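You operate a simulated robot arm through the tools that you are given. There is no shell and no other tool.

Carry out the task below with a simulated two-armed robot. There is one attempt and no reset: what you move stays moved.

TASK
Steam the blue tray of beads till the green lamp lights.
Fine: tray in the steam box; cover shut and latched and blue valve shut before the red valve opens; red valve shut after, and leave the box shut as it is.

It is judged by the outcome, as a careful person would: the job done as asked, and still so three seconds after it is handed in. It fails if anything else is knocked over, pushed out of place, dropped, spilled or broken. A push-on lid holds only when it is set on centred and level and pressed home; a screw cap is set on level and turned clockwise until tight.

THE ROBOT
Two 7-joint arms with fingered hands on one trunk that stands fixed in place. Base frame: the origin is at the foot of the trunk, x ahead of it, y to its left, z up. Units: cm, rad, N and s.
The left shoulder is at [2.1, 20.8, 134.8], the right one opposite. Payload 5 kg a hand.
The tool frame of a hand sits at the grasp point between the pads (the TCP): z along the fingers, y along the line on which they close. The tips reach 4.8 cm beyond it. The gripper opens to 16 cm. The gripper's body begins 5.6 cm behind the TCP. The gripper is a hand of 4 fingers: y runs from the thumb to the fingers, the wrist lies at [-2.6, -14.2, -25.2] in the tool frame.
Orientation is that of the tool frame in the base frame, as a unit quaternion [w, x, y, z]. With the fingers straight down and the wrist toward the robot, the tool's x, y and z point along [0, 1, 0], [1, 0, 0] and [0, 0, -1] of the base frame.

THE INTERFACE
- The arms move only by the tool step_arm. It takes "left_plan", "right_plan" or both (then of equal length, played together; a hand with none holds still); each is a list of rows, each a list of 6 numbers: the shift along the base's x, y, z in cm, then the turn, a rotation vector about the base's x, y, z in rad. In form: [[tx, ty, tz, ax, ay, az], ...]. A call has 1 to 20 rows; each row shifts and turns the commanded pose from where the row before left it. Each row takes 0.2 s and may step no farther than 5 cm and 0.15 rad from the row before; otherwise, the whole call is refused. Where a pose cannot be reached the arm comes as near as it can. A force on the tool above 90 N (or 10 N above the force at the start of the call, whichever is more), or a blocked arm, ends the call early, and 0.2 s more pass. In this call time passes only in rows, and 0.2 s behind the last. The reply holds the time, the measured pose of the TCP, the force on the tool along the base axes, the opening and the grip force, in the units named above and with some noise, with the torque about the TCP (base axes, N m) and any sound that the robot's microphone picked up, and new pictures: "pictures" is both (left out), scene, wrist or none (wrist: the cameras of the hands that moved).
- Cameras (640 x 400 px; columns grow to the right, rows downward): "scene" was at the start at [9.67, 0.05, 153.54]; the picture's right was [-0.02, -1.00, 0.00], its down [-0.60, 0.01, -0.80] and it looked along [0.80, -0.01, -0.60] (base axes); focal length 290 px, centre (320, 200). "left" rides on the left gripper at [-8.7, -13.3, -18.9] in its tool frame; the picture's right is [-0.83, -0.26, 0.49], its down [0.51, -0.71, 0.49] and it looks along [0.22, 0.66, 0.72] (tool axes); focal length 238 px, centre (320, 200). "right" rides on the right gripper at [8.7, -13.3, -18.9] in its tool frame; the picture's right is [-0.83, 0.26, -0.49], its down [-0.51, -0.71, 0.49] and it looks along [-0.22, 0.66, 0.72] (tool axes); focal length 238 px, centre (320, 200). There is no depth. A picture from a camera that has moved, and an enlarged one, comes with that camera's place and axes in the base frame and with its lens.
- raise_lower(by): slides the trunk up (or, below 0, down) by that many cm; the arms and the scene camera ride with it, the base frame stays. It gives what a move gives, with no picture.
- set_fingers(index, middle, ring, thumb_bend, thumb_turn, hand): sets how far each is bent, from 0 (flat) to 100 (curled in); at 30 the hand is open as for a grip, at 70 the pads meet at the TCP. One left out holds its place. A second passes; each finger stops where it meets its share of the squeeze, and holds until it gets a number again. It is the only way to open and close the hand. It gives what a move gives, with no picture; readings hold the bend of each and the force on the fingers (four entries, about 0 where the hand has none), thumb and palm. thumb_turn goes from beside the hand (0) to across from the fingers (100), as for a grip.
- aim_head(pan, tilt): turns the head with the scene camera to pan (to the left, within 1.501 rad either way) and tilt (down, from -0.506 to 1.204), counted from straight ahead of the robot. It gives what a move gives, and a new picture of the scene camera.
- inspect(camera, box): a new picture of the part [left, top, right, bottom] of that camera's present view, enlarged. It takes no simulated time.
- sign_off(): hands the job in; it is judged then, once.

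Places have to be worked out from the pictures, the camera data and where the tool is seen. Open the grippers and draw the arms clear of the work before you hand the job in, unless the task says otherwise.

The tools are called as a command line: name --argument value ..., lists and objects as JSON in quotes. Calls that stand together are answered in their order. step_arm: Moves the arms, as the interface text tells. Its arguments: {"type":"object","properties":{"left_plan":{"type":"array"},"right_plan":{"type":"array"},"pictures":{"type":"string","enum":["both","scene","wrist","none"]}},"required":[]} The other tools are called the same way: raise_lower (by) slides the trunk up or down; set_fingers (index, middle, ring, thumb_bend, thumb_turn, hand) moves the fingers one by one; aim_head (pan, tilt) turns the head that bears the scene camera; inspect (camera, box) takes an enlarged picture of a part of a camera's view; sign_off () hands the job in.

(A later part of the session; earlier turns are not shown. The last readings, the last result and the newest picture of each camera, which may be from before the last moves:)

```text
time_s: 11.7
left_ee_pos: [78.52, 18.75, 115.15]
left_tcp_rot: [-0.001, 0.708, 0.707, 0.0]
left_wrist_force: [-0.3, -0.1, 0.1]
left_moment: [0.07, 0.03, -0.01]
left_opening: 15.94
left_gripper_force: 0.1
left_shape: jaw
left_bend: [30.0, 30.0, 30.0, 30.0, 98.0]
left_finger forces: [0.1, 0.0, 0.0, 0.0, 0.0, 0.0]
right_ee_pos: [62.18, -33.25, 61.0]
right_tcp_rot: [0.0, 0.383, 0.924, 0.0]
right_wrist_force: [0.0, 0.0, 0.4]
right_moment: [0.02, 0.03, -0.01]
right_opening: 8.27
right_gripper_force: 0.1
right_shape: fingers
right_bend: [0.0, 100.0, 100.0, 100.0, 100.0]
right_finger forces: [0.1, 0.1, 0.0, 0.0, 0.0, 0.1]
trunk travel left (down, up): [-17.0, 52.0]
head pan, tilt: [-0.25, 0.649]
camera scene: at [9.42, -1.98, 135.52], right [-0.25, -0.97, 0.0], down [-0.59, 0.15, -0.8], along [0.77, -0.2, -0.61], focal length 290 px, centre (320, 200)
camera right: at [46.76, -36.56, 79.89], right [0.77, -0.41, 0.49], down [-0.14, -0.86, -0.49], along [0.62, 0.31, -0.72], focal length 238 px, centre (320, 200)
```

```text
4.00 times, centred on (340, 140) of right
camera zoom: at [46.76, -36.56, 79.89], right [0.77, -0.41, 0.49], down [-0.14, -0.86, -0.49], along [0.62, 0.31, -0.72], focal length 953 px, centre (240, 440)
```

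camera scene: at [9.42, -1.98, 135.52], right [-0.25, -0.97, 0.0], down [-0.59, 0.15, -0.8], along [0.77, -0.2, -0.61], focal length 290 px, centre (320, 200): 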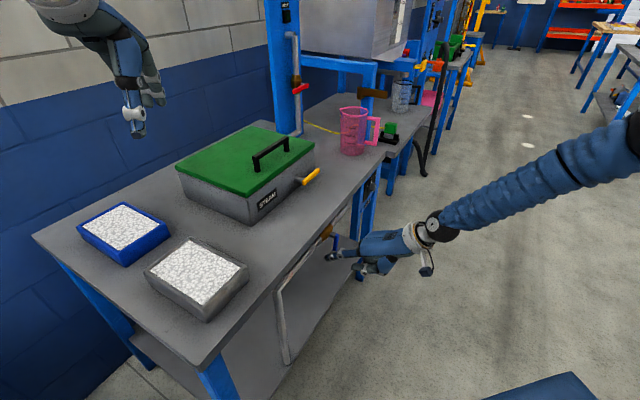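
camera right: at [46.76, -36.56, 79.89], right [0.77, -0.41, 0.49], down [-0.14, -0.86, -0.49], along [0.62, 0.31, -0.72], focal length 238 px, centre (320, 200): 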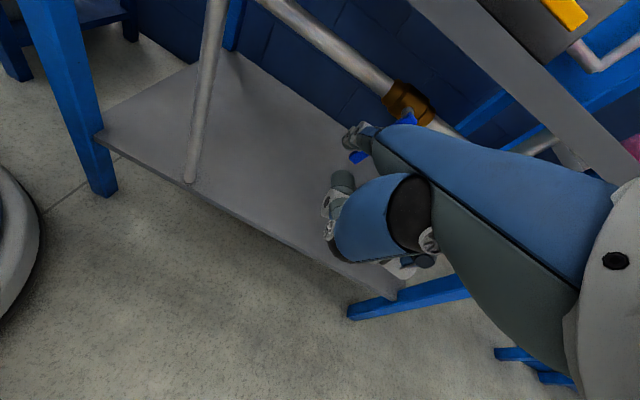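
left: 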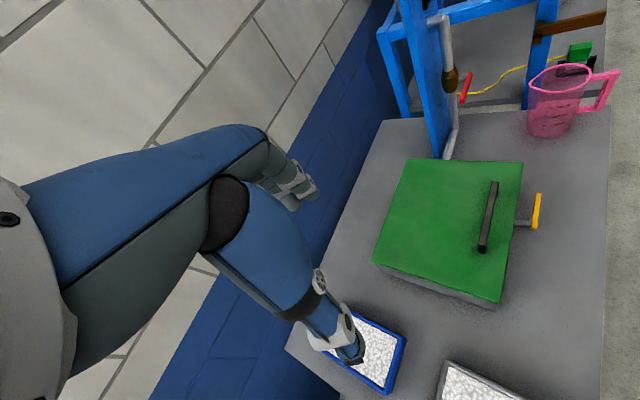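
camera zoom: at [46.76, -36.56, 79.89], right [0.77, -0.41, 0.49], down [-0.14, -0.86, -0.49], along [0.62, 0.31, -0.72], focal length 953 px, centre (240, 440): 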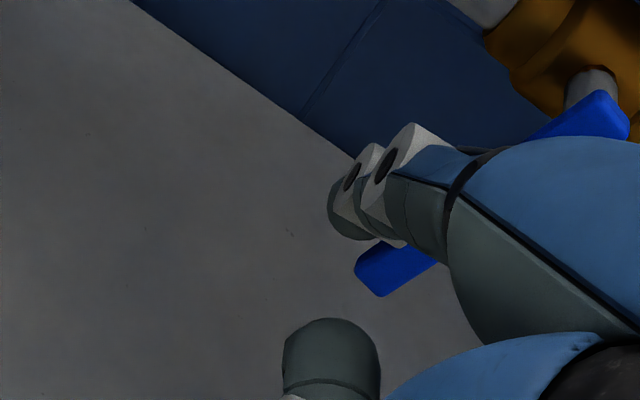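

The lever is around 65–75° turned and still moving freely. I'll continue toward straight down and slightly past, to feel the stop.

step_arm --right_plan '[[0.6, -0.6, -0.4, 0, 0, 0], [0.6, -0.6, -0.25, 0, 0, 0], [0.5, -0.5, 0, 0, 0, 0], [0.4, -0.4, 0, 0, 0, 0]]' --pictures "both"

inspect --camera "scene" --box '[280, 190, 440, 290]'

inspect --camera "right" --box '[280, 70, 440, 190]'

```text
time_s: 12.7
left_ee_pos: [78.36, 19.04, 115.27]
left_tcp_rot: [0.0, 0.707, 0.707, 0.0]
left_wrist_force: [0.9, 0.2, -0.3]
left_moment: [0.0, 0.02, 0.0]
left_opening: 15.94
left_gripper_force: 0.1
left_shape: jaw
left_bend: [30.0, 30.0, 30.0, 30.0, 98.0]
left_finger forces: [0.1, 0.0, 0.1, 0.0, 0.0, 0.1]
right_ee_pos: [64.01, -35.18, 60.45]
right_tcp_rot: [-0.001, 0.38, 0.925, -0.001]
right_wrist_force: [-12.1, 8.2, 1.4]
right_moment: [-0.02, -0.48, 2.16]
right_opening: 8.3
right_gripper_force: 7.5
right_shape: fingers
right_bend: [0.0, 100.0, 100.0, 100.0, 100.0]
right_finger forces: [14.9, 0.0, 0.0, 0.1, 0.1, 0.0]
trunk travel left (down, up): [-17.0, 52.0]
head pan, tilt: [-0.25, 0.649]
camera scene: at [9.3, -1.89, 135.54], right [-0.25, -0.97, 0.0], down [-0.59, 0.15, -0.8], along [0.77, -0.2, -0.6], focal length 290 px, centre (320, 200)
camera right: at [48.6, -38.5, 79.34], right [0.78, -0.4, 0.48], down [-0.14, -0.86, -0.49], along [0.61, 0.31, -0.72], focal length 238 px, centre (320, 200)
```

scene: 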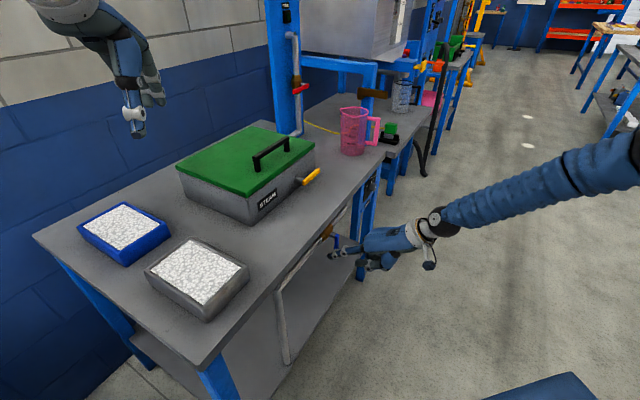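
right: 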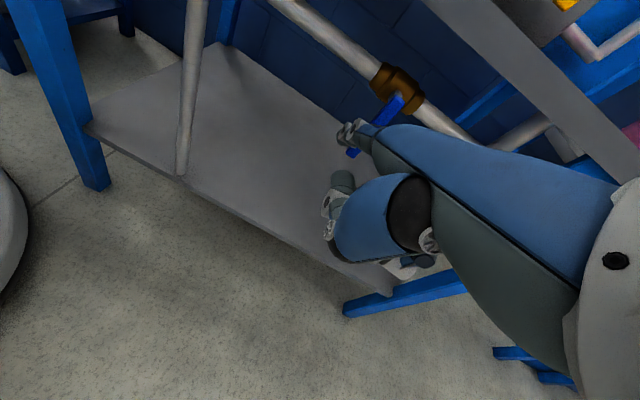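

```text
4.00 times, centred on (360, 240) of scene
camera zoom: at [9.3, -1.89, 135.54], right [-0.25, -0.97, 0.0], down [-0.59, 0.15, -0.8], along [0.77, -0.2, -0.6], focal length 1160 px, centre (160, 40)
```

zoom: 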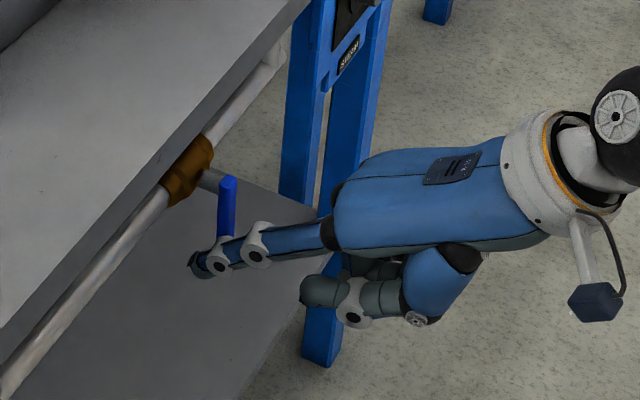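

```text
3.33 times, centred on (360, 130) of right
camera zoom: at [48.6, -38.5, 79.34], right [0.78, -0.4, 0.48], down [-0.14, -0.86, -0.49], along [0.61, 0.31, -0.72], focal length 794 px, centre (187, 433)
```

zoom: 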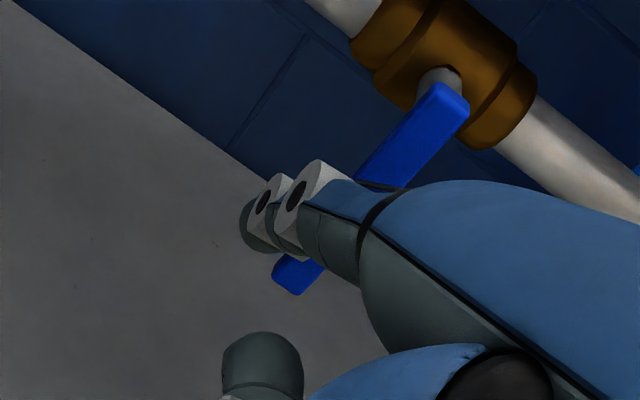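

The lever now hangs straight down across the pipe, and the index feels about 15 N, so the valve is shut at its stop. I'll release sideways, back out, and check that it stays.

step_arm --right_plan '[[-0.8, 0.8, 0, 0, 0, 0], [-0.5, 0.5, 0, 0, 0, 0], [-2.5, -2.5, 0, 0, 0, 0], [-3, -3, 0, 0, 0, 0], [-3, -3, 0, 0, 0, 0], [0, 0, 4, 0, 0, 0], [0, 0, 5, 0, 0, 0], [0, 0, 5, 0, 0, 0], [0, 0, 5, 0, 0, 0], [0, 0, 5, 0, 0, 0], [0, 0, 5, 0, 0, 0], [0, 0, 5, 0, 0, 0], [0, 0, 5, 0, 0, 0]]' --pictures "both"

inspect --camera "scene" --box '[280, 190, 440, 290]'

```text
time_s: 15.5
left_ee_pos: [78.47, 19.03, 115.27]
left_tcp_rot: [0.0, 0.707, 0.707, 0.0]
left_wrist_force: [-0.3, 1.5, 0.3]
left_moment: [-0.13, -0.07, -0.02]
left_opening: 15.95
left_gripper_force: 0.0
left_shape: jaw
left_bend: [30.0, 30.0, 30.0, 30.0, 98.0]
left_finger forces: [0.0, 0.1, 0.1, 0.0, 0.0, 0.1]
right_ee_pos: [54.61, -42.53, 99.77]
right_tcp_rot: [0.0, 0.382, 0.924, -0.001]
right_wrist_force: [-1.2, 0.7, -1.1]
right_moment: [-0.09, -0.09, 0.0]
right_opening: 8.27
right_gripper_force: 0.1
right_shape: fingers
right_bend: [0.0, 100.0, 100.0, 100.0, 100.0]
right_finger forces: [0.0, 0.0, 0.0, 0.1, 0.1, 0.0]
trunk travel left (down, up): [-17.0, 52.0]
head pan, tilt: [-0.25, 0.649]
camera scene: at [9.29, -1.85, 135.54], right [-0.25, -0.97, 0.0], down [-0.59, 0.15, -0.8], along [0.77, -0.2, -0.6], focal length 290 px, centre (320, 200)
camera right: at [38.94, -45.8, 118.61], right [0.77, -0.41, 0.49], down [-0.14, -0.86, -0.49], along [0.62, 0.31, -0.72], focal length 238 px, centre (320, 200)
```

scene: 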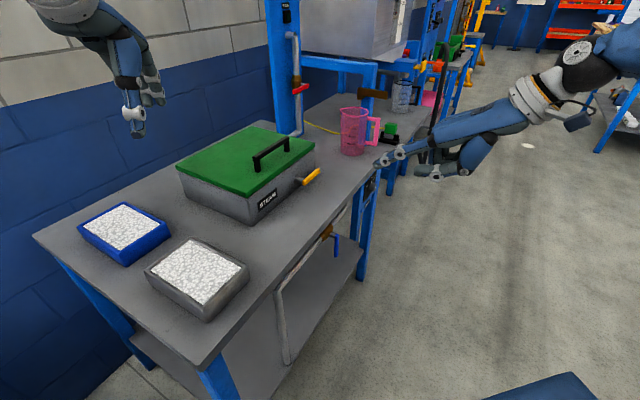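
right: 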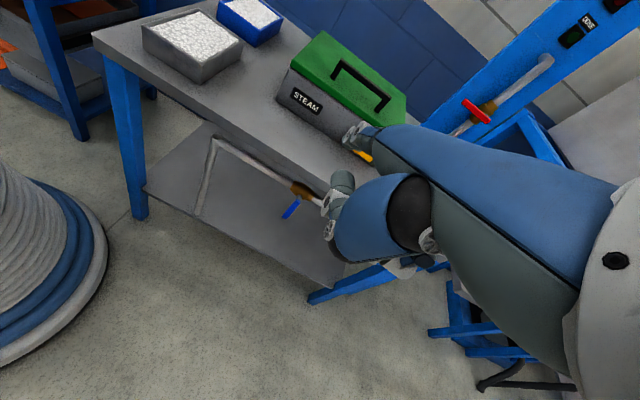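

```text
4.00 times, centred on (360, 240) of scene
camera zoom: at [9.29, -1.85, 135.54], right [-0.25, -0.97, 0.0], down [-0.59, 0.15, -0.8], along [0.77, -0.2, -0.6], focal length 1160 px, centre (160, 40)
```

zoom: 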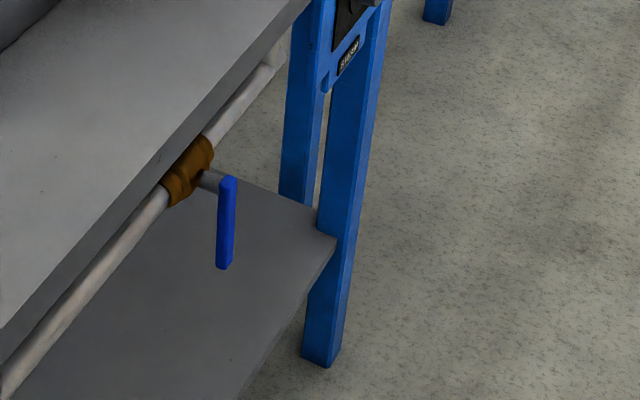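

The blue valve is clearly shut, with its lever vertical and across the pipe. Next is the lid, so I'll zoom in on its handle from several cameras to measure the bar and the gap under it.

inspect --camera "scene" --box '[235, 125, 335, 188]'

inspect --camera "left" --box '[460, 100, 580, 230]'

inspect --camera "right" --box '[270, 20, 420, 160]'

```text
6.35 times, centred on (285, 156) of scene
camera zoom: at [9.29, -1.85, 135.54], right [-0.25, -0.97, 0.0], down [-0.59, 0.15, -0.8], along [0.77, -0.2, -0.6], focal length 1842 px, centre (542, 476)
```

zoom: 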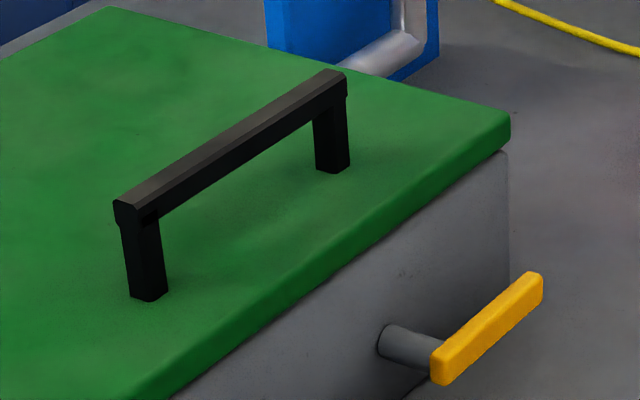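

```text
3.08 times, centred on (520, 165) of left
camera zoom: at [65.15, 10.25, 134.12], right [-0.26, -0.83, -0.49], down [-0.71, 0.51, -0.49], along [0.66, 0.22, -0.72], focal length 733 px, centre (-295, 308)
```

zoom: 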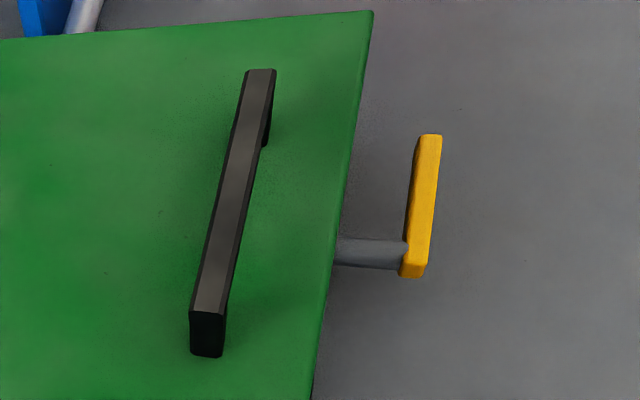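

```text
2.86 times, centred on (345, 90) of right
camera zoom: at [38.94, -45.8, 118.61], right [0.77, -0.41, 0.49], down [-0.14, -0.86, -0.49], along [0.62, 0.31, -0.72], focal length 681 px, centre (249, 514)
```

zoom: 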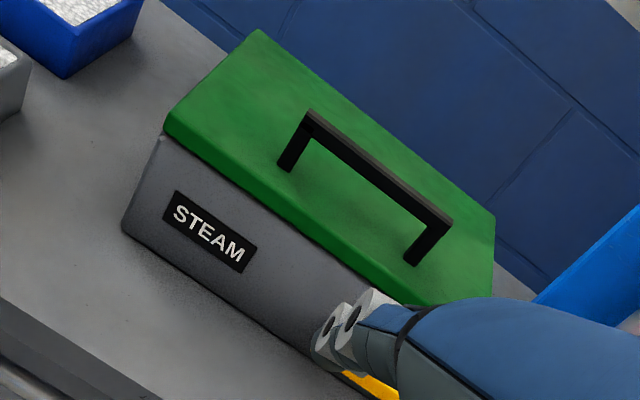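

From these views I get the bar top at z≈95.7 with a gap of about 3.4 cm beneath it. The posts are at e1≈61 and 75.5 along the box front, and the lid's front edge is about 5 cm ahead of the bar. I'll make a flat three-finger hook with the right hand, thumb tucked beside.

set_fingers --hand "right" --index 0 --middle 0 --ring 0 --thumb_bend 0 --thumb_turn 0

step_arm --right_plan '[[0, 0, 0, 0.0926, -0.0926, 0], [0, 0, 0, 0.0926, -0.0926, 0], [0, 0, 0, 0.0926, -0.0926, 0], [0, 0, 0, 0.0926, -0.0926, 0], [0, 0, 0, 0.0926, -0.0926, 0], [0, 0, 0, 0.0926, -0.0926, 0]]' --pictures "both"

inspect --camera "scene" --box '[330, 60, 600, 230]'

```text
time_s: 16.5
left_ee_pos: [78.39, 18.98, 115.2]
left_tcp_rot: [0.001, 0.707, 0.707, 0.0]
left_wrist_force: [0.3, -0.5, -0.5]
left_moment: [-0.02, 0.01, 0.03]
left_opening: 15.97
left_gripper_force: 0.0
left_shape: jaw
left_bend: [30.0, 30.0, 30.0, 30.0, 98.0]
left_finger forces: [0.0, 0.0, 0.0, 0.1, 0.1, 0.0]
right_ee_pos: [54.65, -42.59, 99.54]
right_tcp_rot: [0.0, 0.383, 0.924, -0.001]
right_wrist_force: [0.3, -1.2, 0.3]
right_moment: [0.02, -0.03, 0.01]
right_opening: 27.69
right_gripper_force: 0.0
right_shape: fingers
right_bend: [0.0, 0.0, 0.0, 0.0, 0.0]
right_finger forces: [0.0, 0.1, 0.1, 0.1, 0.1, 0.0]
trunk travel left (down, up): [-17.0, 52.0]
head pan, tilt: [-0.25, 0.649]
```

```text
time_s: 17.9
left_ee_pos: [78.5, 18.66, 115.23]
left_tcp_rot: [0.0, 0.707, 0.707, 0.0]
left_wrist_force: [-0.1, -0.8, -0.7]
left_moment: [0.13, -0.02, 0.02]
left_opening: 15.94
left_gripper_force: 0.0
left_shape: jaw
left_bend: [30.0, 30.0, 30.0, 30.0, 98.0]
left_finger forces: [0.0, 0.0, 0.0, 0.1, 0.1, 0.0]
right_ee_pos: [54.19, -42.01, 99.36]
right_tcp_rot: [0.133, 0.347, 0.865, 0.337]
right_wrist_force: [0.3, -0.6, -0.2]
right_moment: [0.0, 0.04, 0.0]
right_opening: 27.72
right_gripper_force: 0.0
right_shape: fingers
right_bend: [0.0, 0.0, 0.0, 0.0, 0.0]
right_finger forces: [0.0, 0.0, 0.0, 0.0, 0.0, 0.0]
right hand out of reach, approached as far as the arm can: row 1
trunk travel left (down, up): [-17.0, 52.0]
head pan, tilt: [-0.25, 0.649]
camera scene: at [9.38, -2.08, 135.52], right [-0.25, -0.97, 0.0], down [-0.59, 0.15, -0.8], along [0.77, -0.2, -0.61], focal length 290 px, centre (320, 200)
camera right: at [32.3, -52.47, 104.37], right [0.51, -0.68, 0.53], down [0.23, -0.49, -0.84], along [0.83, 0.55, -0.09], focal length 238 px, centre (320, 200)
```

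scene: 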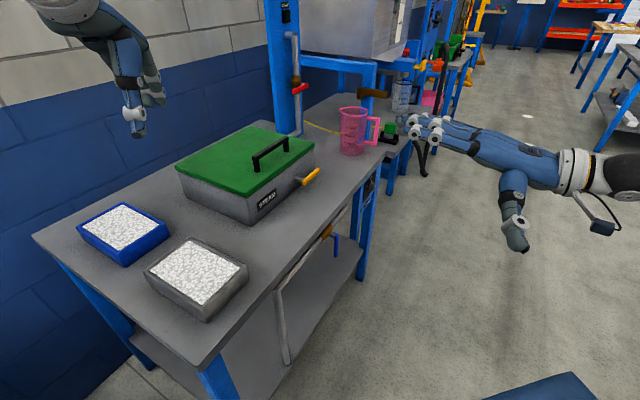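
right: 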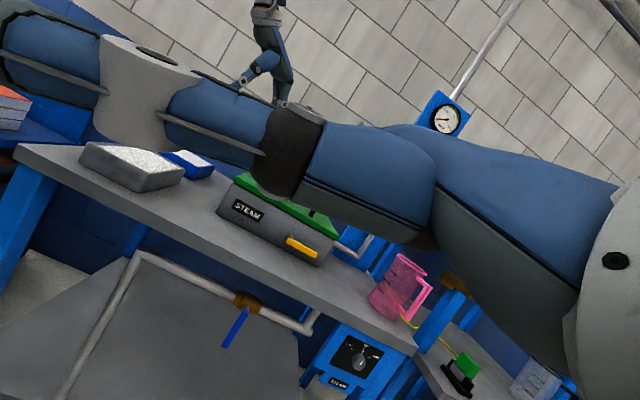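

```text
2.35 times, centred on (465, 145) of scene
camera zoom: at [9.38, -2.08, 135.52], right [-0.25, -0.97, 0.0], down [-0.59, 0.15, -0.8], along [0.77, -0.2, -0.61], focal length 682 px, centre (-21, 329)
```

zoom: 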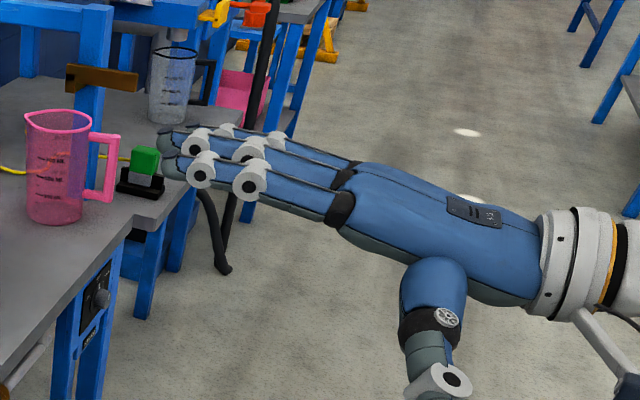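

The hand is pitched so the fingers are nearly horizontal, but the thumb hangs down to the side and could hit the bench. I'll curl it and look.

set_fingers --hand "right" --thumb_bend 100 --thumb_turn 0

inspect --camera "scene" --box '[370, 80, 600, 230]'

inspect --camera "right" --box '[0, 0, 640, 400]'

```text
time_s: 18.9
left_ee_pos: [78.41, 18.91, 115.11]
left_tcp_rot: [0.0, 0.707, 0.707, 0.001]
left_wrist_force: [-0.6, -0.2, -0.5]
left_moment: [-0.01, 0.02, 0.01]
left_opening: 15.95
left_gripper_force: 0.0
left_shape: jaw
left_bend: [30.0, 30.0, 30.0, 30.0, 98.0]
left_finger forces: [0.0, 0.0, 0.1, 0.0, 0.0, 0.0]
right_ee_pos: [54.16, -41.97, 99.28]
right_tcp_rot: [0.133, 0.346, 0.866, 0.336]
right_wrist_force: [1.7, 0.9, 1.0]
right_moment: [-0.06, -0.04, -0.03]
right_opening: 9.17
right_gripper_force: 0.1
right_shape: fingers
right_bend: [0.0, 0.0, 0.0, 100.0, 0.0]
right_finger forces: [0.0, 0.0, 0.0, 0.0, 0.0, 0.0]
trunk travel left (down, up): [-17.0, 52.0]
head pan, tilt: [-0.25, 0.649]
```

```text
2.67 times, centred on (485, 155) of scene
camera zoom: at [9.39, -1.95, 135.53], right [-0.25, -0.97, 0.0], down [-0.59, 0.15, -0.8], along [0.77, -0.2, -0.6], focal length 774 px, centre (-120, 320)
```

zoom: 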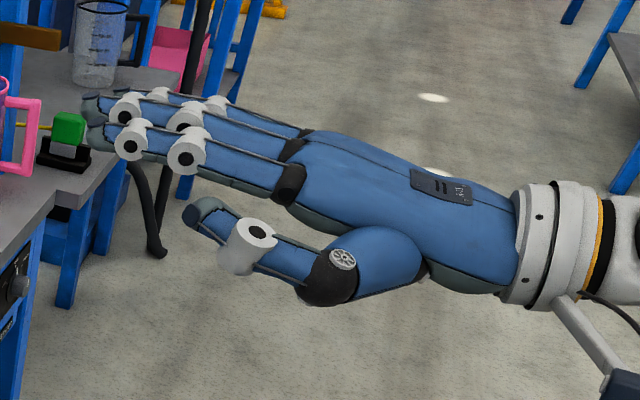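

```text
1.00 times, centred on (320, 200) of right (not enlarged: the box is as wide or as high as the picture)
camera zoom: at [32.31, -52.36, 104.45], right [0.51, -0.67, 0.53], down [0.23, -0.49, -0.84], along [0.83, 0.55, -0.09], focal length 238 px, centre (320, 200)
```

zoom: 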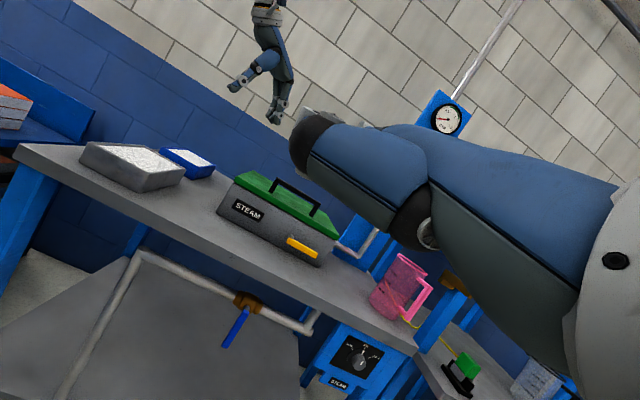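

The thumb is now out of the way beside the palm. I'll bring the level hand to just in front of the box, tips above lid height, and check alignment with the handle.

step_arm --right_plan '[[2.97, 2.97, -2.0, 0, 0, 0], [2.97, 2.97, -2.0, 0, 0, 0], [2.97, 2.97, -2.0, 0, 0, 0], [2.97, 2.97, -2.0, 0, 0, 0], [2.97, 2.97, -2.0, 0, 0, 0], [2.97, 2.97, -2.0, 0, 0, 0], [2.8, 2.8, -2.0, 0, 0, 0]]' --pictures "both"

inspect --camera "scene" --box '[230, 110, 430, 235]'

inspect --camera "left" --box '[400, 100, 640, 280]'

```text
time_s: 20.7
left_ee_pos: [78.44, 18.63, 115.09]
left_tcp_rot: [-0.001, 0.709, 0.706, -0.001]
left_wrist_force: [0.0, -1.7, -0.8]
left_moment: [0.24, 0.04, 0.04]
left_opening: 15.94
left_gripper_force: 0.2
left_shape: jaw
left_bend: [30.0, 30.0, 30.0, 30.0, 98.0]
left_finger forces: [0.0, 0.1, 0.0, 0.0, 0.1, 0.0]
right_ee_pos: [79.76, -21.64, 100.63]
right_tcp_rot: [0.22, 0.313, 0.846, 0.37]
right_wrist_force: [0.8, -1.9, 10.6]
right_moment: [-0.56, 0.76, 0.2]
right_opening: 9.14
right_gripper_force: 0.0
right_shape: fingers
right_bend: [0.0, 0.0, 0.0, 100.0, 0.0]
right_finger forces: [0.0, 0.0, 0.0, 0.1, 0.1, 0.1]
trunk travel left (down, up): [-17.0, 52.0]
head pan, tilt: [-0.25, 0.649]
stopped in row 7 (right hand): the arm was blocked; the commanded pose is now the measured one
camera scene: at [9.44, -2.1, 135.55], right [-0.25, -0.97, 0.0], down [-0.59, 0.15, -0.8], along [0.77, -0.2, -0.61], focal length 290 px, centre (320, 200)
camera right: at [57.37, -31.94, 101.16], right [0.39, -0.68, 0.62], down [0.4, -0.49, -0.78], along [0.83, 0.55, 0.08], focal length 238 px, centre (320, 200)
```

scene: 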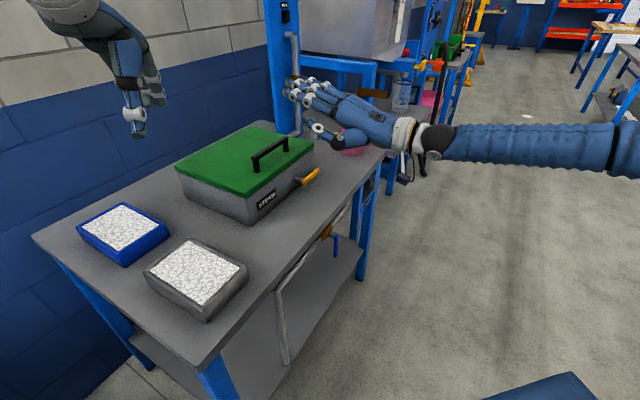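
right: 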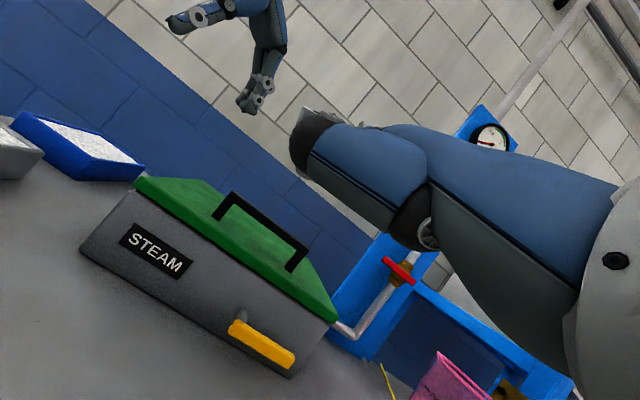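

```text
3.20 times, centred on (330, 172) of scene
camera zoom: at [9.44, -2.1, 135.55], right [-0.25, -0.97, 0.0], down [-0.59, 0.15, -0.8], along [0.77, -0.2, -0.61], focal length 928 px, centre (288, 288)
```

zoom: 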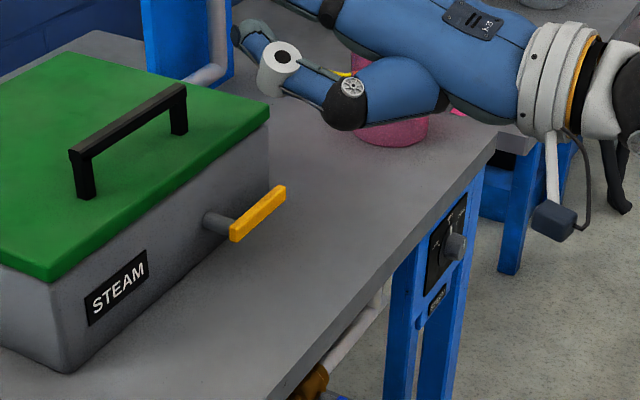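

```text
2.22 times, centred on (520, 190) of left
camera zoom: at [65.31, 9.87, 133.96], right [-0.26, -0.83, -0.49], down [-0.71, 0.51, -0.49], along [0.65, 0.22, -0.72], focal length 530 px, centre (-124, 222)
```

zoom: 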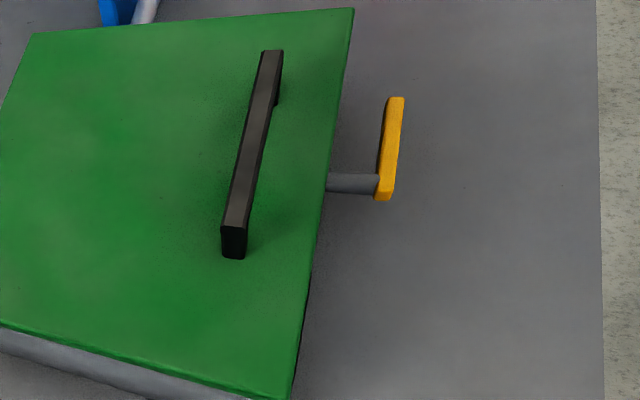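

The right arm reports being blocked, well above the commanded height and with a small upward force. I'll look around the forearm and jug for contact before doing anything else.

step_arm --right_plan '[[0, 0, 0, 0, 0, 0]]' --pictures "none"

aim_head --pan -0.5 --tilt 0.55

inspect --camera "scene" --box '[120, 60, 420, 250]'

```text
time_s: 21.1
left_ee_pos: [78.54, 18.85, 115.13]
left_tcp_rot: [-0.001, 0.707, 0.707, -0.001]
left_wrist_force: [0.3, -1.0, 0.2]
left_moment: [0.05, 0.0, -0.01]
left_opening: 15.96
left_gripper_force: 0.1
left_shape: jaw
left_bend: [30.0, 30.0, 30.0, 30.0, 98.0]
left_finger forces: [0.0, 0.0, 0.0, 0.1, 0.0, 0.0]
right_ee_pos: [79.59, -21.57, 99.59]
right_tcp_rot: [0.215, 0.313, 0.85, 0.366]
right_wrist_force: [0.4, -0.1, -0.9]
right_moment: [0.05, -0.02, 0.04]
right_opening: 9.14
right_gripper_force: 0.1
right_shape: fingers
right_bend: [0.0, 0.0, 0.0, 100.0, 0.0]
right_finger forces: [0.0, 0.0, 0.0, 0.1, 0.0, 0.1]
trunk travel left (down, up): [-17.0, 52.0]
head pan, tilt: [-0.25, 0.649]
```

```text
time_s: 21.8
left_ee_pos: [78.42, 19.01, 115.08]
left_tcp_rot: [0.0, 0.707, 0.707, 0.0]
left_wrist_force: [1.2, -0.2, 0.2]
left_moment: [0.01, 0.0, 0.05]
left_opening: 15.98
left_gripper_force: 0.0
left_shape: jaw
left_bend: [30.0, 30.0, 30.0, 30.0, 98.0]
left_finger forces: [0.0, 0.1, 0.1, 0.1, 0.0, 0.1]
right_ee_pos: [79.5, -21.4, 99.56]
right_tcp_rot: [0.216, 0.313, 0.849, 0.366]
right_wrist_force: [-0.4, 0.1, 0.4]
right_moment: [-0.01, -0.05, 0.0]
right_opening: 9.14
right_gripper_force: 0.1
right_shape: fingers
right_bend: [0.0, 0.0, 0.0, 100.0, 0.0]
right_finger forces: [0.0, 0.1, 0.1, 0.0, 0.0, 0.1]
trunk travel left (down, up): [-17.0, 52.0]
head pan, tilt: [-0.499, 0.55]
camera scene: at [8.89, -4.11, 136.4], right [-0.48, -0.88, 0.0], down [-0.46, 0.25, -0.85], along [0.75, -0.41, -0.52], focal length 290 px, centre (320, 200)
```

scene: 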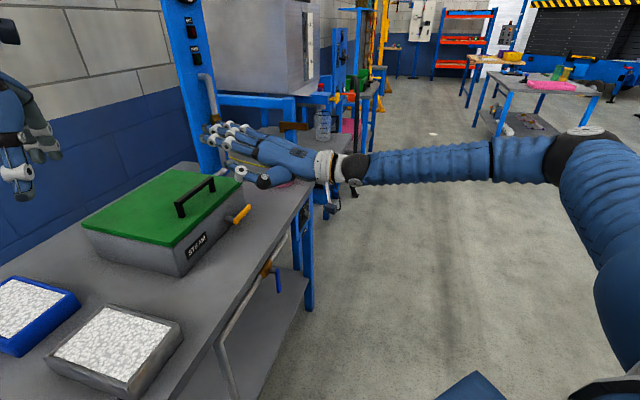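

```text
2.11 times, centred on (270, 155) of scene
camera zoom: at [8.89, -4.11, 136.4], right [-0.48, -0.88, 0.0], down [-0.46, 0.25, -0.85], along [0.75, -0.41, -0.52], focal length 611 px, centre (425, 295)
```

zoom: 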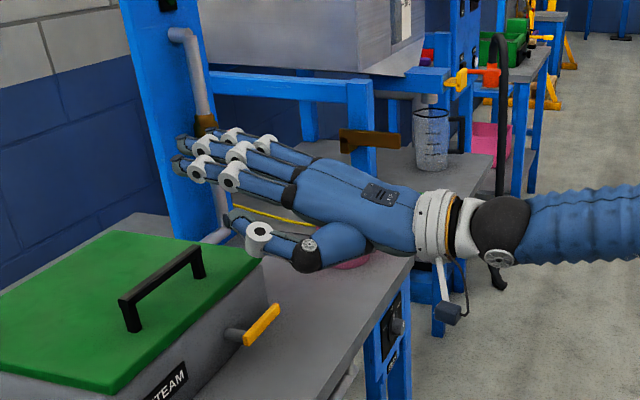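

There's no contact and the readings are back to zero, so the arm simply couldn't lower in that pitched-up posture. I'll go back to the fingers-down posture, which is known to be reachable, and take the handle bar with a top pinch. First I'll rotate back and rise.

step_arm --right_plan '[[0.08, 0.71, 1.91, -0.0754, 0.1003, -0.0106], [0.08, 0.71, 1.91, -0.0754, 0.1003, -0.0106], [0.08, 0.71, 1.91, -0.0754, 0.1003, -0.0106], [0.08, 0.71, 1.91, -0.0754, 0.1003, -0.0106], [0.08, 0.71, 1.91, -0.0754, 0.1003, -0.0106], [0.08, 0.71, 1.91, -0.0754, 0.1003, -0.0106], [0.08, 0.71, 1.91, -0.0754, 0.1003, -0.0106]]' --pictures "none"

set_fingers --hand "right" --index 40 --middle 40 --ring 40 --thumb_bend 40 --thumb_turn 98

aim_head --pan -0.15 --tilt 0.5

```text
time_s: 23.4
left_ee_pos: [78.57, 19.07, 115.26]
left_tcp_rot: [0.0, 0.707, 0.707, -0.001]
left_wrist_force: [0.0, 0.9, 0.2]
left_moment: [-0.12, -0.02, -0.01]
left_opening: 15.97
left_gripper_force: 0.0
left_shape: jaw
left_bend: [30.0, 30.0, 30.0, 30.0, 98.0]
left_finger forces: [0.0, 0.1, 0.0, 0.1, 0.1, 0.0]
right_ee_pos: [80.03, -16.4, 112.97]
right_tcp_rot: [-0.001, 0.384, 0.923, -0.002]
right_wrist_force: [-0.2, 0.2, -1.0]
right_moment: [-0.06, 0.04, -0.01]
right_opening: 9.17
right_gripper_force: 0.1
right_shape: fingers
right_bend: [0.0, 0.0, 0.0, 100.0, 0.0]
right_finger forces: [0.1, 0.0, 0.0, 0.0, 0.1, 0.1]
trunk travel left (down, up): [-17.0, 52.0]
head pan, tilt: [-0.499, 0.55]
```

```text
time_s: 24.4
left_ee_pos: [78.42, 18.97, 115.21]
left_tcp_rot: [0.0, 0.707, 0.707, 0.0]
left_wrist_force: [0.2, -0.1, -0.8]
left_moment: [0.01, 0.03, 0.01]
left_opening: 15.97
left_gripper_force: 0.1
left_shape: jaw
left_bend: [30.0, 30.0, 30.0, 30.0, 98.0]
left_finger forces: [0.0, 0.1, 0.1, 0.1, 0.0, 0.1]
right_ee_pos: [80.06, -16.41, 113.11]
right_tcp_rot: [-0.001, 0.383, 0.924, -0.001]
right_wrist_force: [0.0, 0.7, -0.1]
right_moment: [0.01, 0.01, 0.02]
right_opening: 13.13
right_gripper_force: 0.1
right_shape: fingers
right_bend: [40.0, 40.0, 40.0, 40.0, 97.0]
right_finger forces: [0.0, 0.0, 0.1, 0.1, 0.0, 0.1]
trunk travel left (down, up): [-17.0, 52.0]
head pan, tilt: [-0.499, 0.55]
```

```text
time_s: 25.3
left_ee_pos: [78.42, 18.93, 115.12]
left_tcp_rot: [0.0, 0.707, 0.707, -0.001]
left_wrist_force: [-0.2, 0.2, -0.6]
left_moment: [-0.01, -0.01, 0.01]
left_opening: 15.95
left_gripper_force: 0.0
left_shape: jaw
left_bend: [30.0, 30.0, 30.0, 30.0, 98.0]
left_finger forces: [0.0, 0.0, 0.0, 0.0, 0.0, 0.1]
right_ee_pos: [80.18, -16.44, 113.08]
right_tcp_rot: [0.0, 0.383, 0.924, -0.001]
right_wrist_force: [-0.4, 0.7, -0.1]
right_moment: [-0.02, 0.02, -0.01]
right_opening: 13.12
right_gripper_force: 0.0
right_shape: fingers
right_bend: [40.0, 40.0, 40.0, 40.0, 97.0]
right_finger forces: [0.1, 0.0, 0.1, 0.1, 0.1, 0.0]
trunk travel left (down, up): [-17.0, 52.0]
head pan, tilt: [-0.15, 0.499]
camera scene: at [9.99, -1.16, 136.86], right [-0.15, -0.99, 0.0], down [-0.47, 0.07, -0.88], along [0.87, -0.13, -0.48], focal length 290 px, centre (320, 200)
```

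scene: 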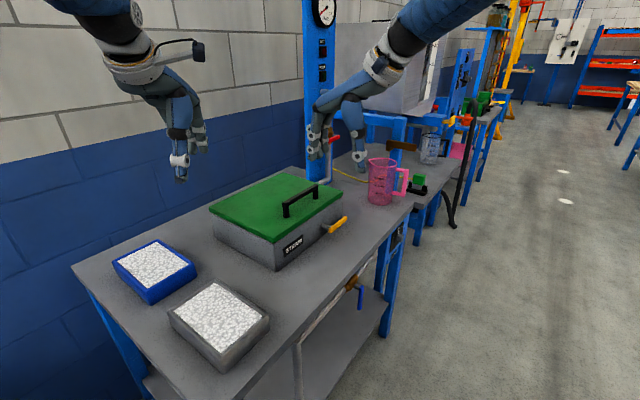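

The right TCP is at e1≈68.2, e2≈45, z≈113. I'll move 12.8 cm along e2 to stand over the handle bar and take pictures before I descend.

step_arm --right_plan '[[2.26, 2.26, 0, 0, 0, 0], [2.26, 2.26, 0, 0, 0, 0], [2.26, 2.26, 0, 0, 0, 0], [2.26, 2.26, -1, 0, 0, 0], [0, 0, -3, 0, 0, 0]]' --pictures "both"

inspect --camera "scene" --box '[200, 90, 400, 275]'

inspect --camera "left" --box '[400, 50, 640, 280]'

```text
time_s: 26.5
left_ee_pos: [78.51, 18.84, 115.25]
left_tcp_rot: [0.0, 0.707, 0.707, 0.0]
left_wrist_force: [0.5, -1.1, 0.2]
left_moment: [0.11, 0.01, 0.02]
left_opening: 15.96
left_gripper_force: 0.0
left_shape: jaw
left_bend: [30.0, 30.0, 30.0, 30.0, 98.0]
left_finger forces: [0.0, 0.0, 0.0, 0.1, 0.1, 0.1]
right_ee_pos: [89.08, -7.57, 108.92]
right_tcp_rot: [-0.001, 0.383, 0.924, 0.0]
right_wrist_force: [0.9, -0.4, 1.1]
right_moment: [0.08, 0.04, 0.0]
right_opening: 13.14
right_gripper_force: 0.1
right_shape: fingers
right_bend: [40.0, 40.0, 40.0, 40.0, 97.0]
right_finger forces: [0.0, 0.0, 0.0, 0.0, 0.0, 0.0]
trunk travel left (down, up): [-17.0, 52.0]
head pan, tilt: [-0.15, 0.499]
camera scene: at [10.0, -1.26, 136.86], right [-0.15, -0.99, 0.0], down [-0.47, 0.07, -0.88], along [0.87, -0.13, -0.48], focal length 290 px, centre (320, 200)
camera right: at [73.59, -10.81, 127.81], right [0.77, -0.41, 0.49], down [-0.15, -0.86, -0.49], along [0.62, 0.31, -0.72], focal length 238 px, centre (320, 200)
```

scene: 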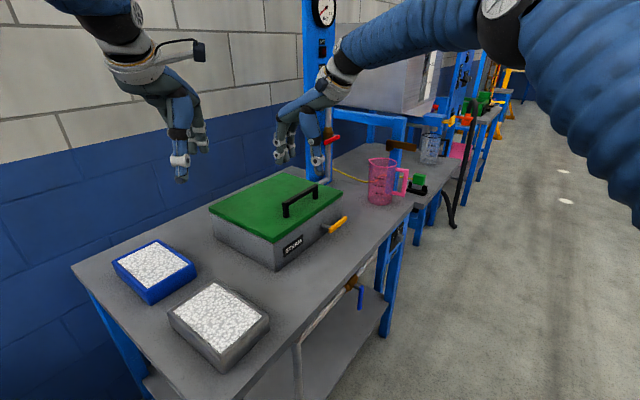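
right: 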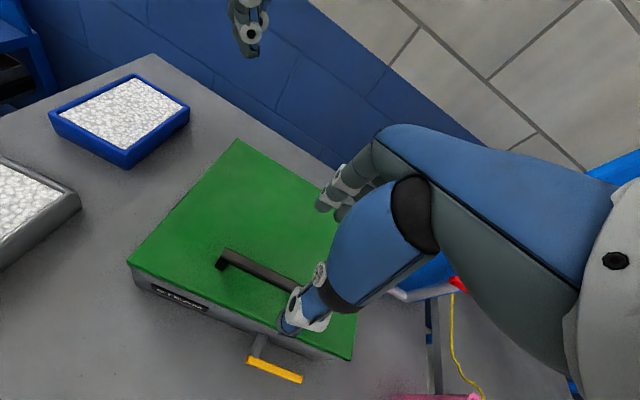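

```text
2.16 times, centred on (300, 182) of scene
camera zoom: at [10.0, -1.26, 136.86], right [-0.15, -0.99, 0.0], down [-0.47, 0.07, -0.88], along [0.87, -0.13, -0.48], focal length 627 px, centre (363, 238)
```

zoom: 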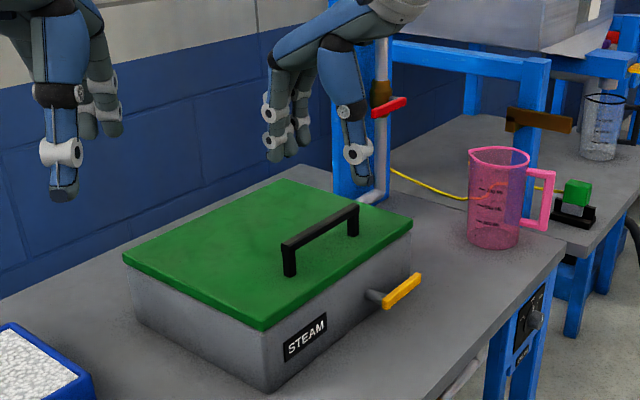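

```text
1.74 times, centred on (520, 165) of left
camera zoom: at [65.28, 10.02, 134.04], right [-0.26, -0.83, -0.49], down [-0.71, 0.51, -0.49], along [0.66, 0.22, -0.72], focal length 414 px, centre (-28, 261)
```

zoom: 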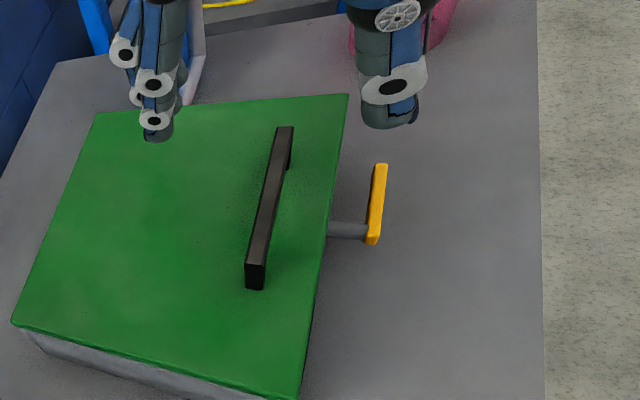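

The thumb and fingers straddle the bar as planned, one on each side. I'll descend to TCP z≈97.5, so the tips stay about 2 cm above the lid.

step_arm --right_plan '[[0.1, 0.1, -3, 0, 0, 0], [0, 0, -3, 0, 0, 0], [0, 0, -2.5, 0, 0, 0], [0, 0, -1.5, 0, 0, 0], [0, 0, -1.2, 0, 0, 0]]' --pictures "both"

inspect --camera "scene" --box '[250, 120, 370, 240]'

inspect --camera "left" --box '[420, 50, 620, 260]'

```text
time_s: 27.7
left_ee_pos: [78.5, 18.9, 115.14]
left_tcp_rot: [-0.001, 0.707, 0.707, 0.0]
left_wrist_force: [-0.2, -0.6, -0.2]
left_moment: [0.02, 0.03, 0.0]
left_opening: 15.97
left_gripper_force: 0.1
left_shape: jaw
left_bend: [30.0, 30.0, 30.0, 30.0, 98.0]
left_finger forces: [0.1, 0.0, 0.0, 0.1, 0.1, 0.0]
right_ee_pos: [89.21, -7.39, 97.61]
right_tcp_rot: [-0.001, 0.383, 0.924, -0.001]
right_wrist_force: [0.8, 0.4, 0.4]
right_moment: [0.01, 0.04, 0.01]
right_opening: 13.15
right_gripper_force: 0.0
right_shape: fingers
right_bend: [40.0, 40.0, 40.0, 40.0, 97.0]
right_finger forces: [0.0, 0.0, 0.1, 0.1, 0.0, 0.0]
trunk travel left (down, up): [-17.0, 52.0]
head pan, tilt: [-0.15, 0.499]
camera scene: at [10.04, -1.16, 136.86], right [-0.15, -0.99, 0.0], down [-0.47, 0.07, -0.88], along [0.87, -0.13, -0.48], focal length 290 px, centre (320, 200)
camera right: at [73.7, -10.62, 116.58], right [0.77, -0.41, 0.49], down [-0.15, -0.86, -0.49], along [0.62, 0.31, -0.72], focal length 238 px, centre (320, 200)
```

scene: 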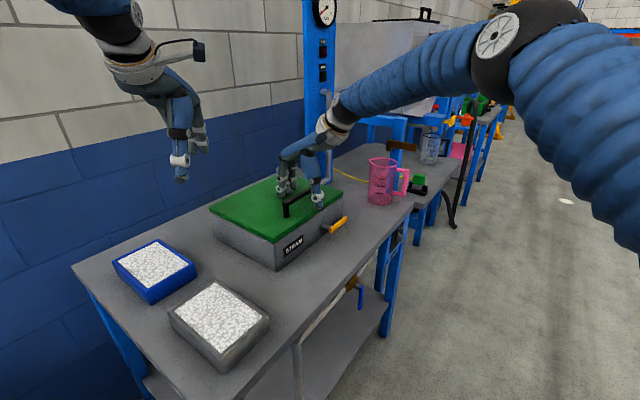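
right: 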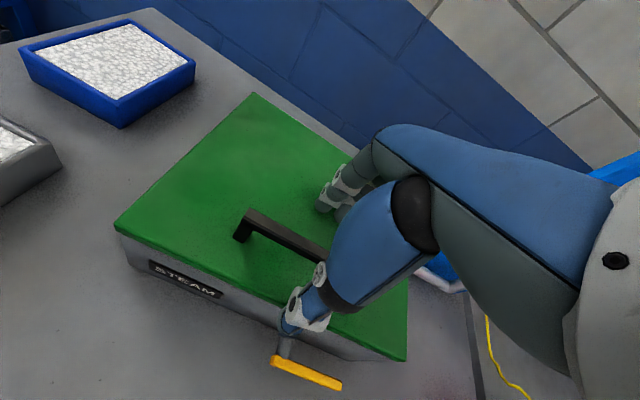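

```text
3.33 times, centred on (310, 180) of scene
camera zoom: at [10.04, -1.16, 136.86], right [-0.15, -0.99, 0.0], down [-0.47, 0.07, -0.88], along [0.87, -0.13, -0.48], focal length 967 px, centre (353, 267)
```

zoom: 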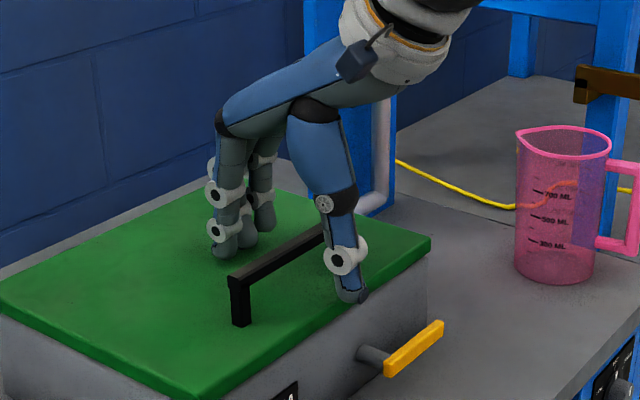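

```text
1.90 times, centred on (520, 155) of left
camera zoom: at [65.32, 10.17, 134.01], right [-0.26, -0.83, -0.49], down [-0.71, 0.51, -0.49], along [0.65, 0.22, -0.72], focal length 454 px, centre (-61, 286)
```

zoom: 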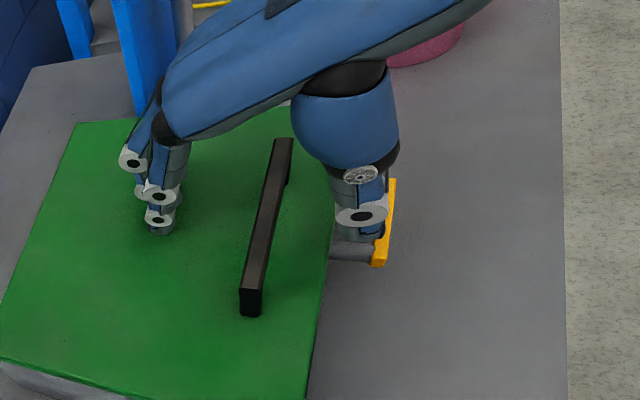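

No contact yet, with the tips just above the lid on either side of the bar. I'll close the pinch on the bar.

set_fingers --hand "right" --index 60 --middle 60 --ring 60 --thumb_bend 60

inspect --camera "left" --box '[420, 50, 620, 260]'

inspect --camera "scene" --box '[250, 120, 370, 240]'

```text
time_s: 28.7
left_ee_pos: [78.44, 18.96, 115.21]
left_tcp_rot: [0.0, 0.707, 0.707, 0.0]
left_wrist_force: [1.3, -0.3, 0.4]
left_moment: [-0.02, 0.01, -0.01]
left_opening: 15.98
left_gripper_force: 0.1
left_shape: jaw
left_bend: [30.0, 30.0, 30.0, 30.0, 98.0]
left_finger forces: [0.0, 0.0, 0.1, 0.1, 0.0, 0.1]
right_ee_pos: [89.23, -7.36, 97.69]
right_tcp_rot: [0.001, 0.383, 0.924, -0.001]
right_wrist_force: [0.1, -0.5, 0.0]
right_moment: [0.0, 0.01, 0.03]
right_opening: 5.15
right_gripper_force: 0.1
right_shape: fingers
right_bend: [60.0, 60.0, 60.0, 60.0, 99.0]
right_finger forces: [0.0, 0.0, 0.0, 0.0, 0.1, 0.0]
trunk travel left (down, up): [-17.0, 52.0]
head pan, tilt: [-0.15, 0.499]
```

```text
1.90 times, centred on (520, 155) of left
camera zoom: at [65.28, 10.19, 134.03], right [-0.26, -0.83, -0.49], down [-0.71, 0.51, -0.49], along [0.66, 0.22, -0.72], focal length 454 px, centre (-61, 286)
```

zoom: 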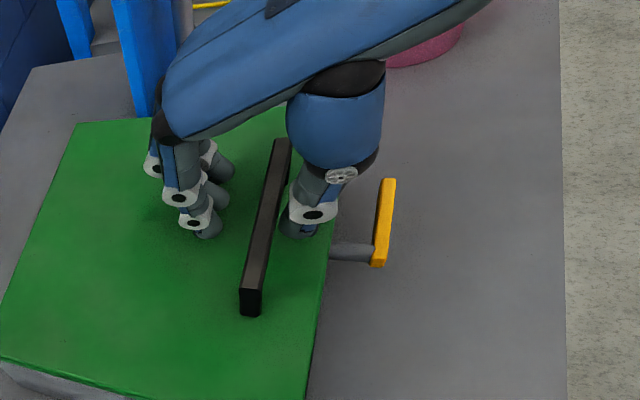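

```text
3.33 times, centred on (310, 180) of scene
camera zoom: at [9.99, -1.15, 136.86], right [-0.15, -0.99, 0.0], down [-0.47, 0.07, -0.88], along [0.87, -0.13, -0.48], focal length 967 px, centre (353, 267)
```

zoom: 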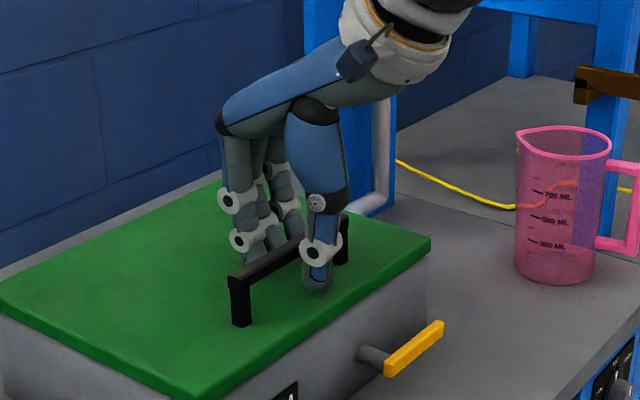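

The thumb is nearly at the bar's front and the fingers are still about 3 cm behind it. I'll close fully onto it.

set_fingers --hand "right" --index 76 --middle 76 --ring 76 --thumb_bend 72

inspect --camera "left" --box '[420, 50, 620, 260]'

inspect --camera "scene" --box '[250, 120, 370, 240]'

```text
time_s: 29.7
left_ee_pos: [78.49, 18.83, 115.25]
left_tcp_rot: [0.0, 0.707, 0.707, 0.0]
left_wrist_force: [-0.1, -0.3, -0.5]
left_moment: [-0.02, 0.04, 0.0]
left_opening: 15.97
left_gripper_force: 0.1
left_shape: jaw
left_bend: [30.0, 30.0, 30.0, 30.0, 98.0]
left_finger forces: [0.1, 0.0, 0.0, 0.0, 0.0, 0.0]
right_ee_pos: [89.11, -7.31, 97.61]
right_tcp_rot: [-0.001, 0.384, 0.923, -0.001]
right_wrist_force: [-5.9, -5.7, -4.6]
right_moment: [-0.1, 0.93, 0.49]
right_opening: 1.12
right_gripper_force: 30.3
right_shape: fingers
right_bend: [75.0, 74.0, 73.0, 68.0, 100.0]
right_finger forces: [11.3, 9.2, 8.2, 0.1, 33.3, 0.0]
trunk travel left (down, up): [-17.0, 52.0]
head pan, tilt: [-0.15, 0.499]
```

```text
1.90 times, centred on (520, 155) of left
camera zoom: at [65.28, 10.12, 134.03], right [-0.26, -0.83, -0.49], down [-0.71, 0.51, -0.49], along [0.66, 0.22, -0.72], focal length 454 px, centre (-61, 286)
```

zoom: 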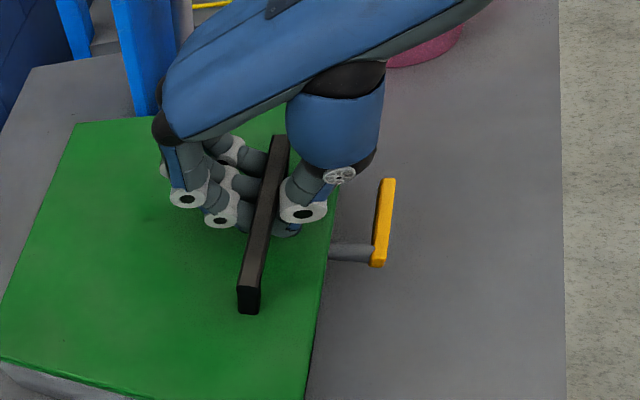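

```text
3.33 times, centred on (310, 180) of scene
camera zoom: at [9.99, -1.21, 136.86], right [-0.15, -0.99, 0.0], down [-0.47, 0.07, -0.88], along [0.87, -0.13, -0.48], focal length 967 px, centre (353, 267)
```

zoom: 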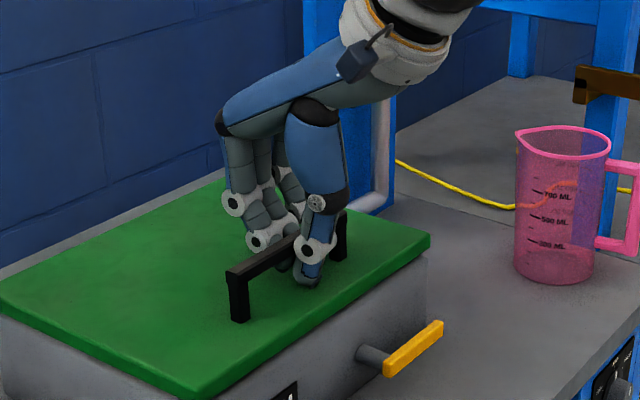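

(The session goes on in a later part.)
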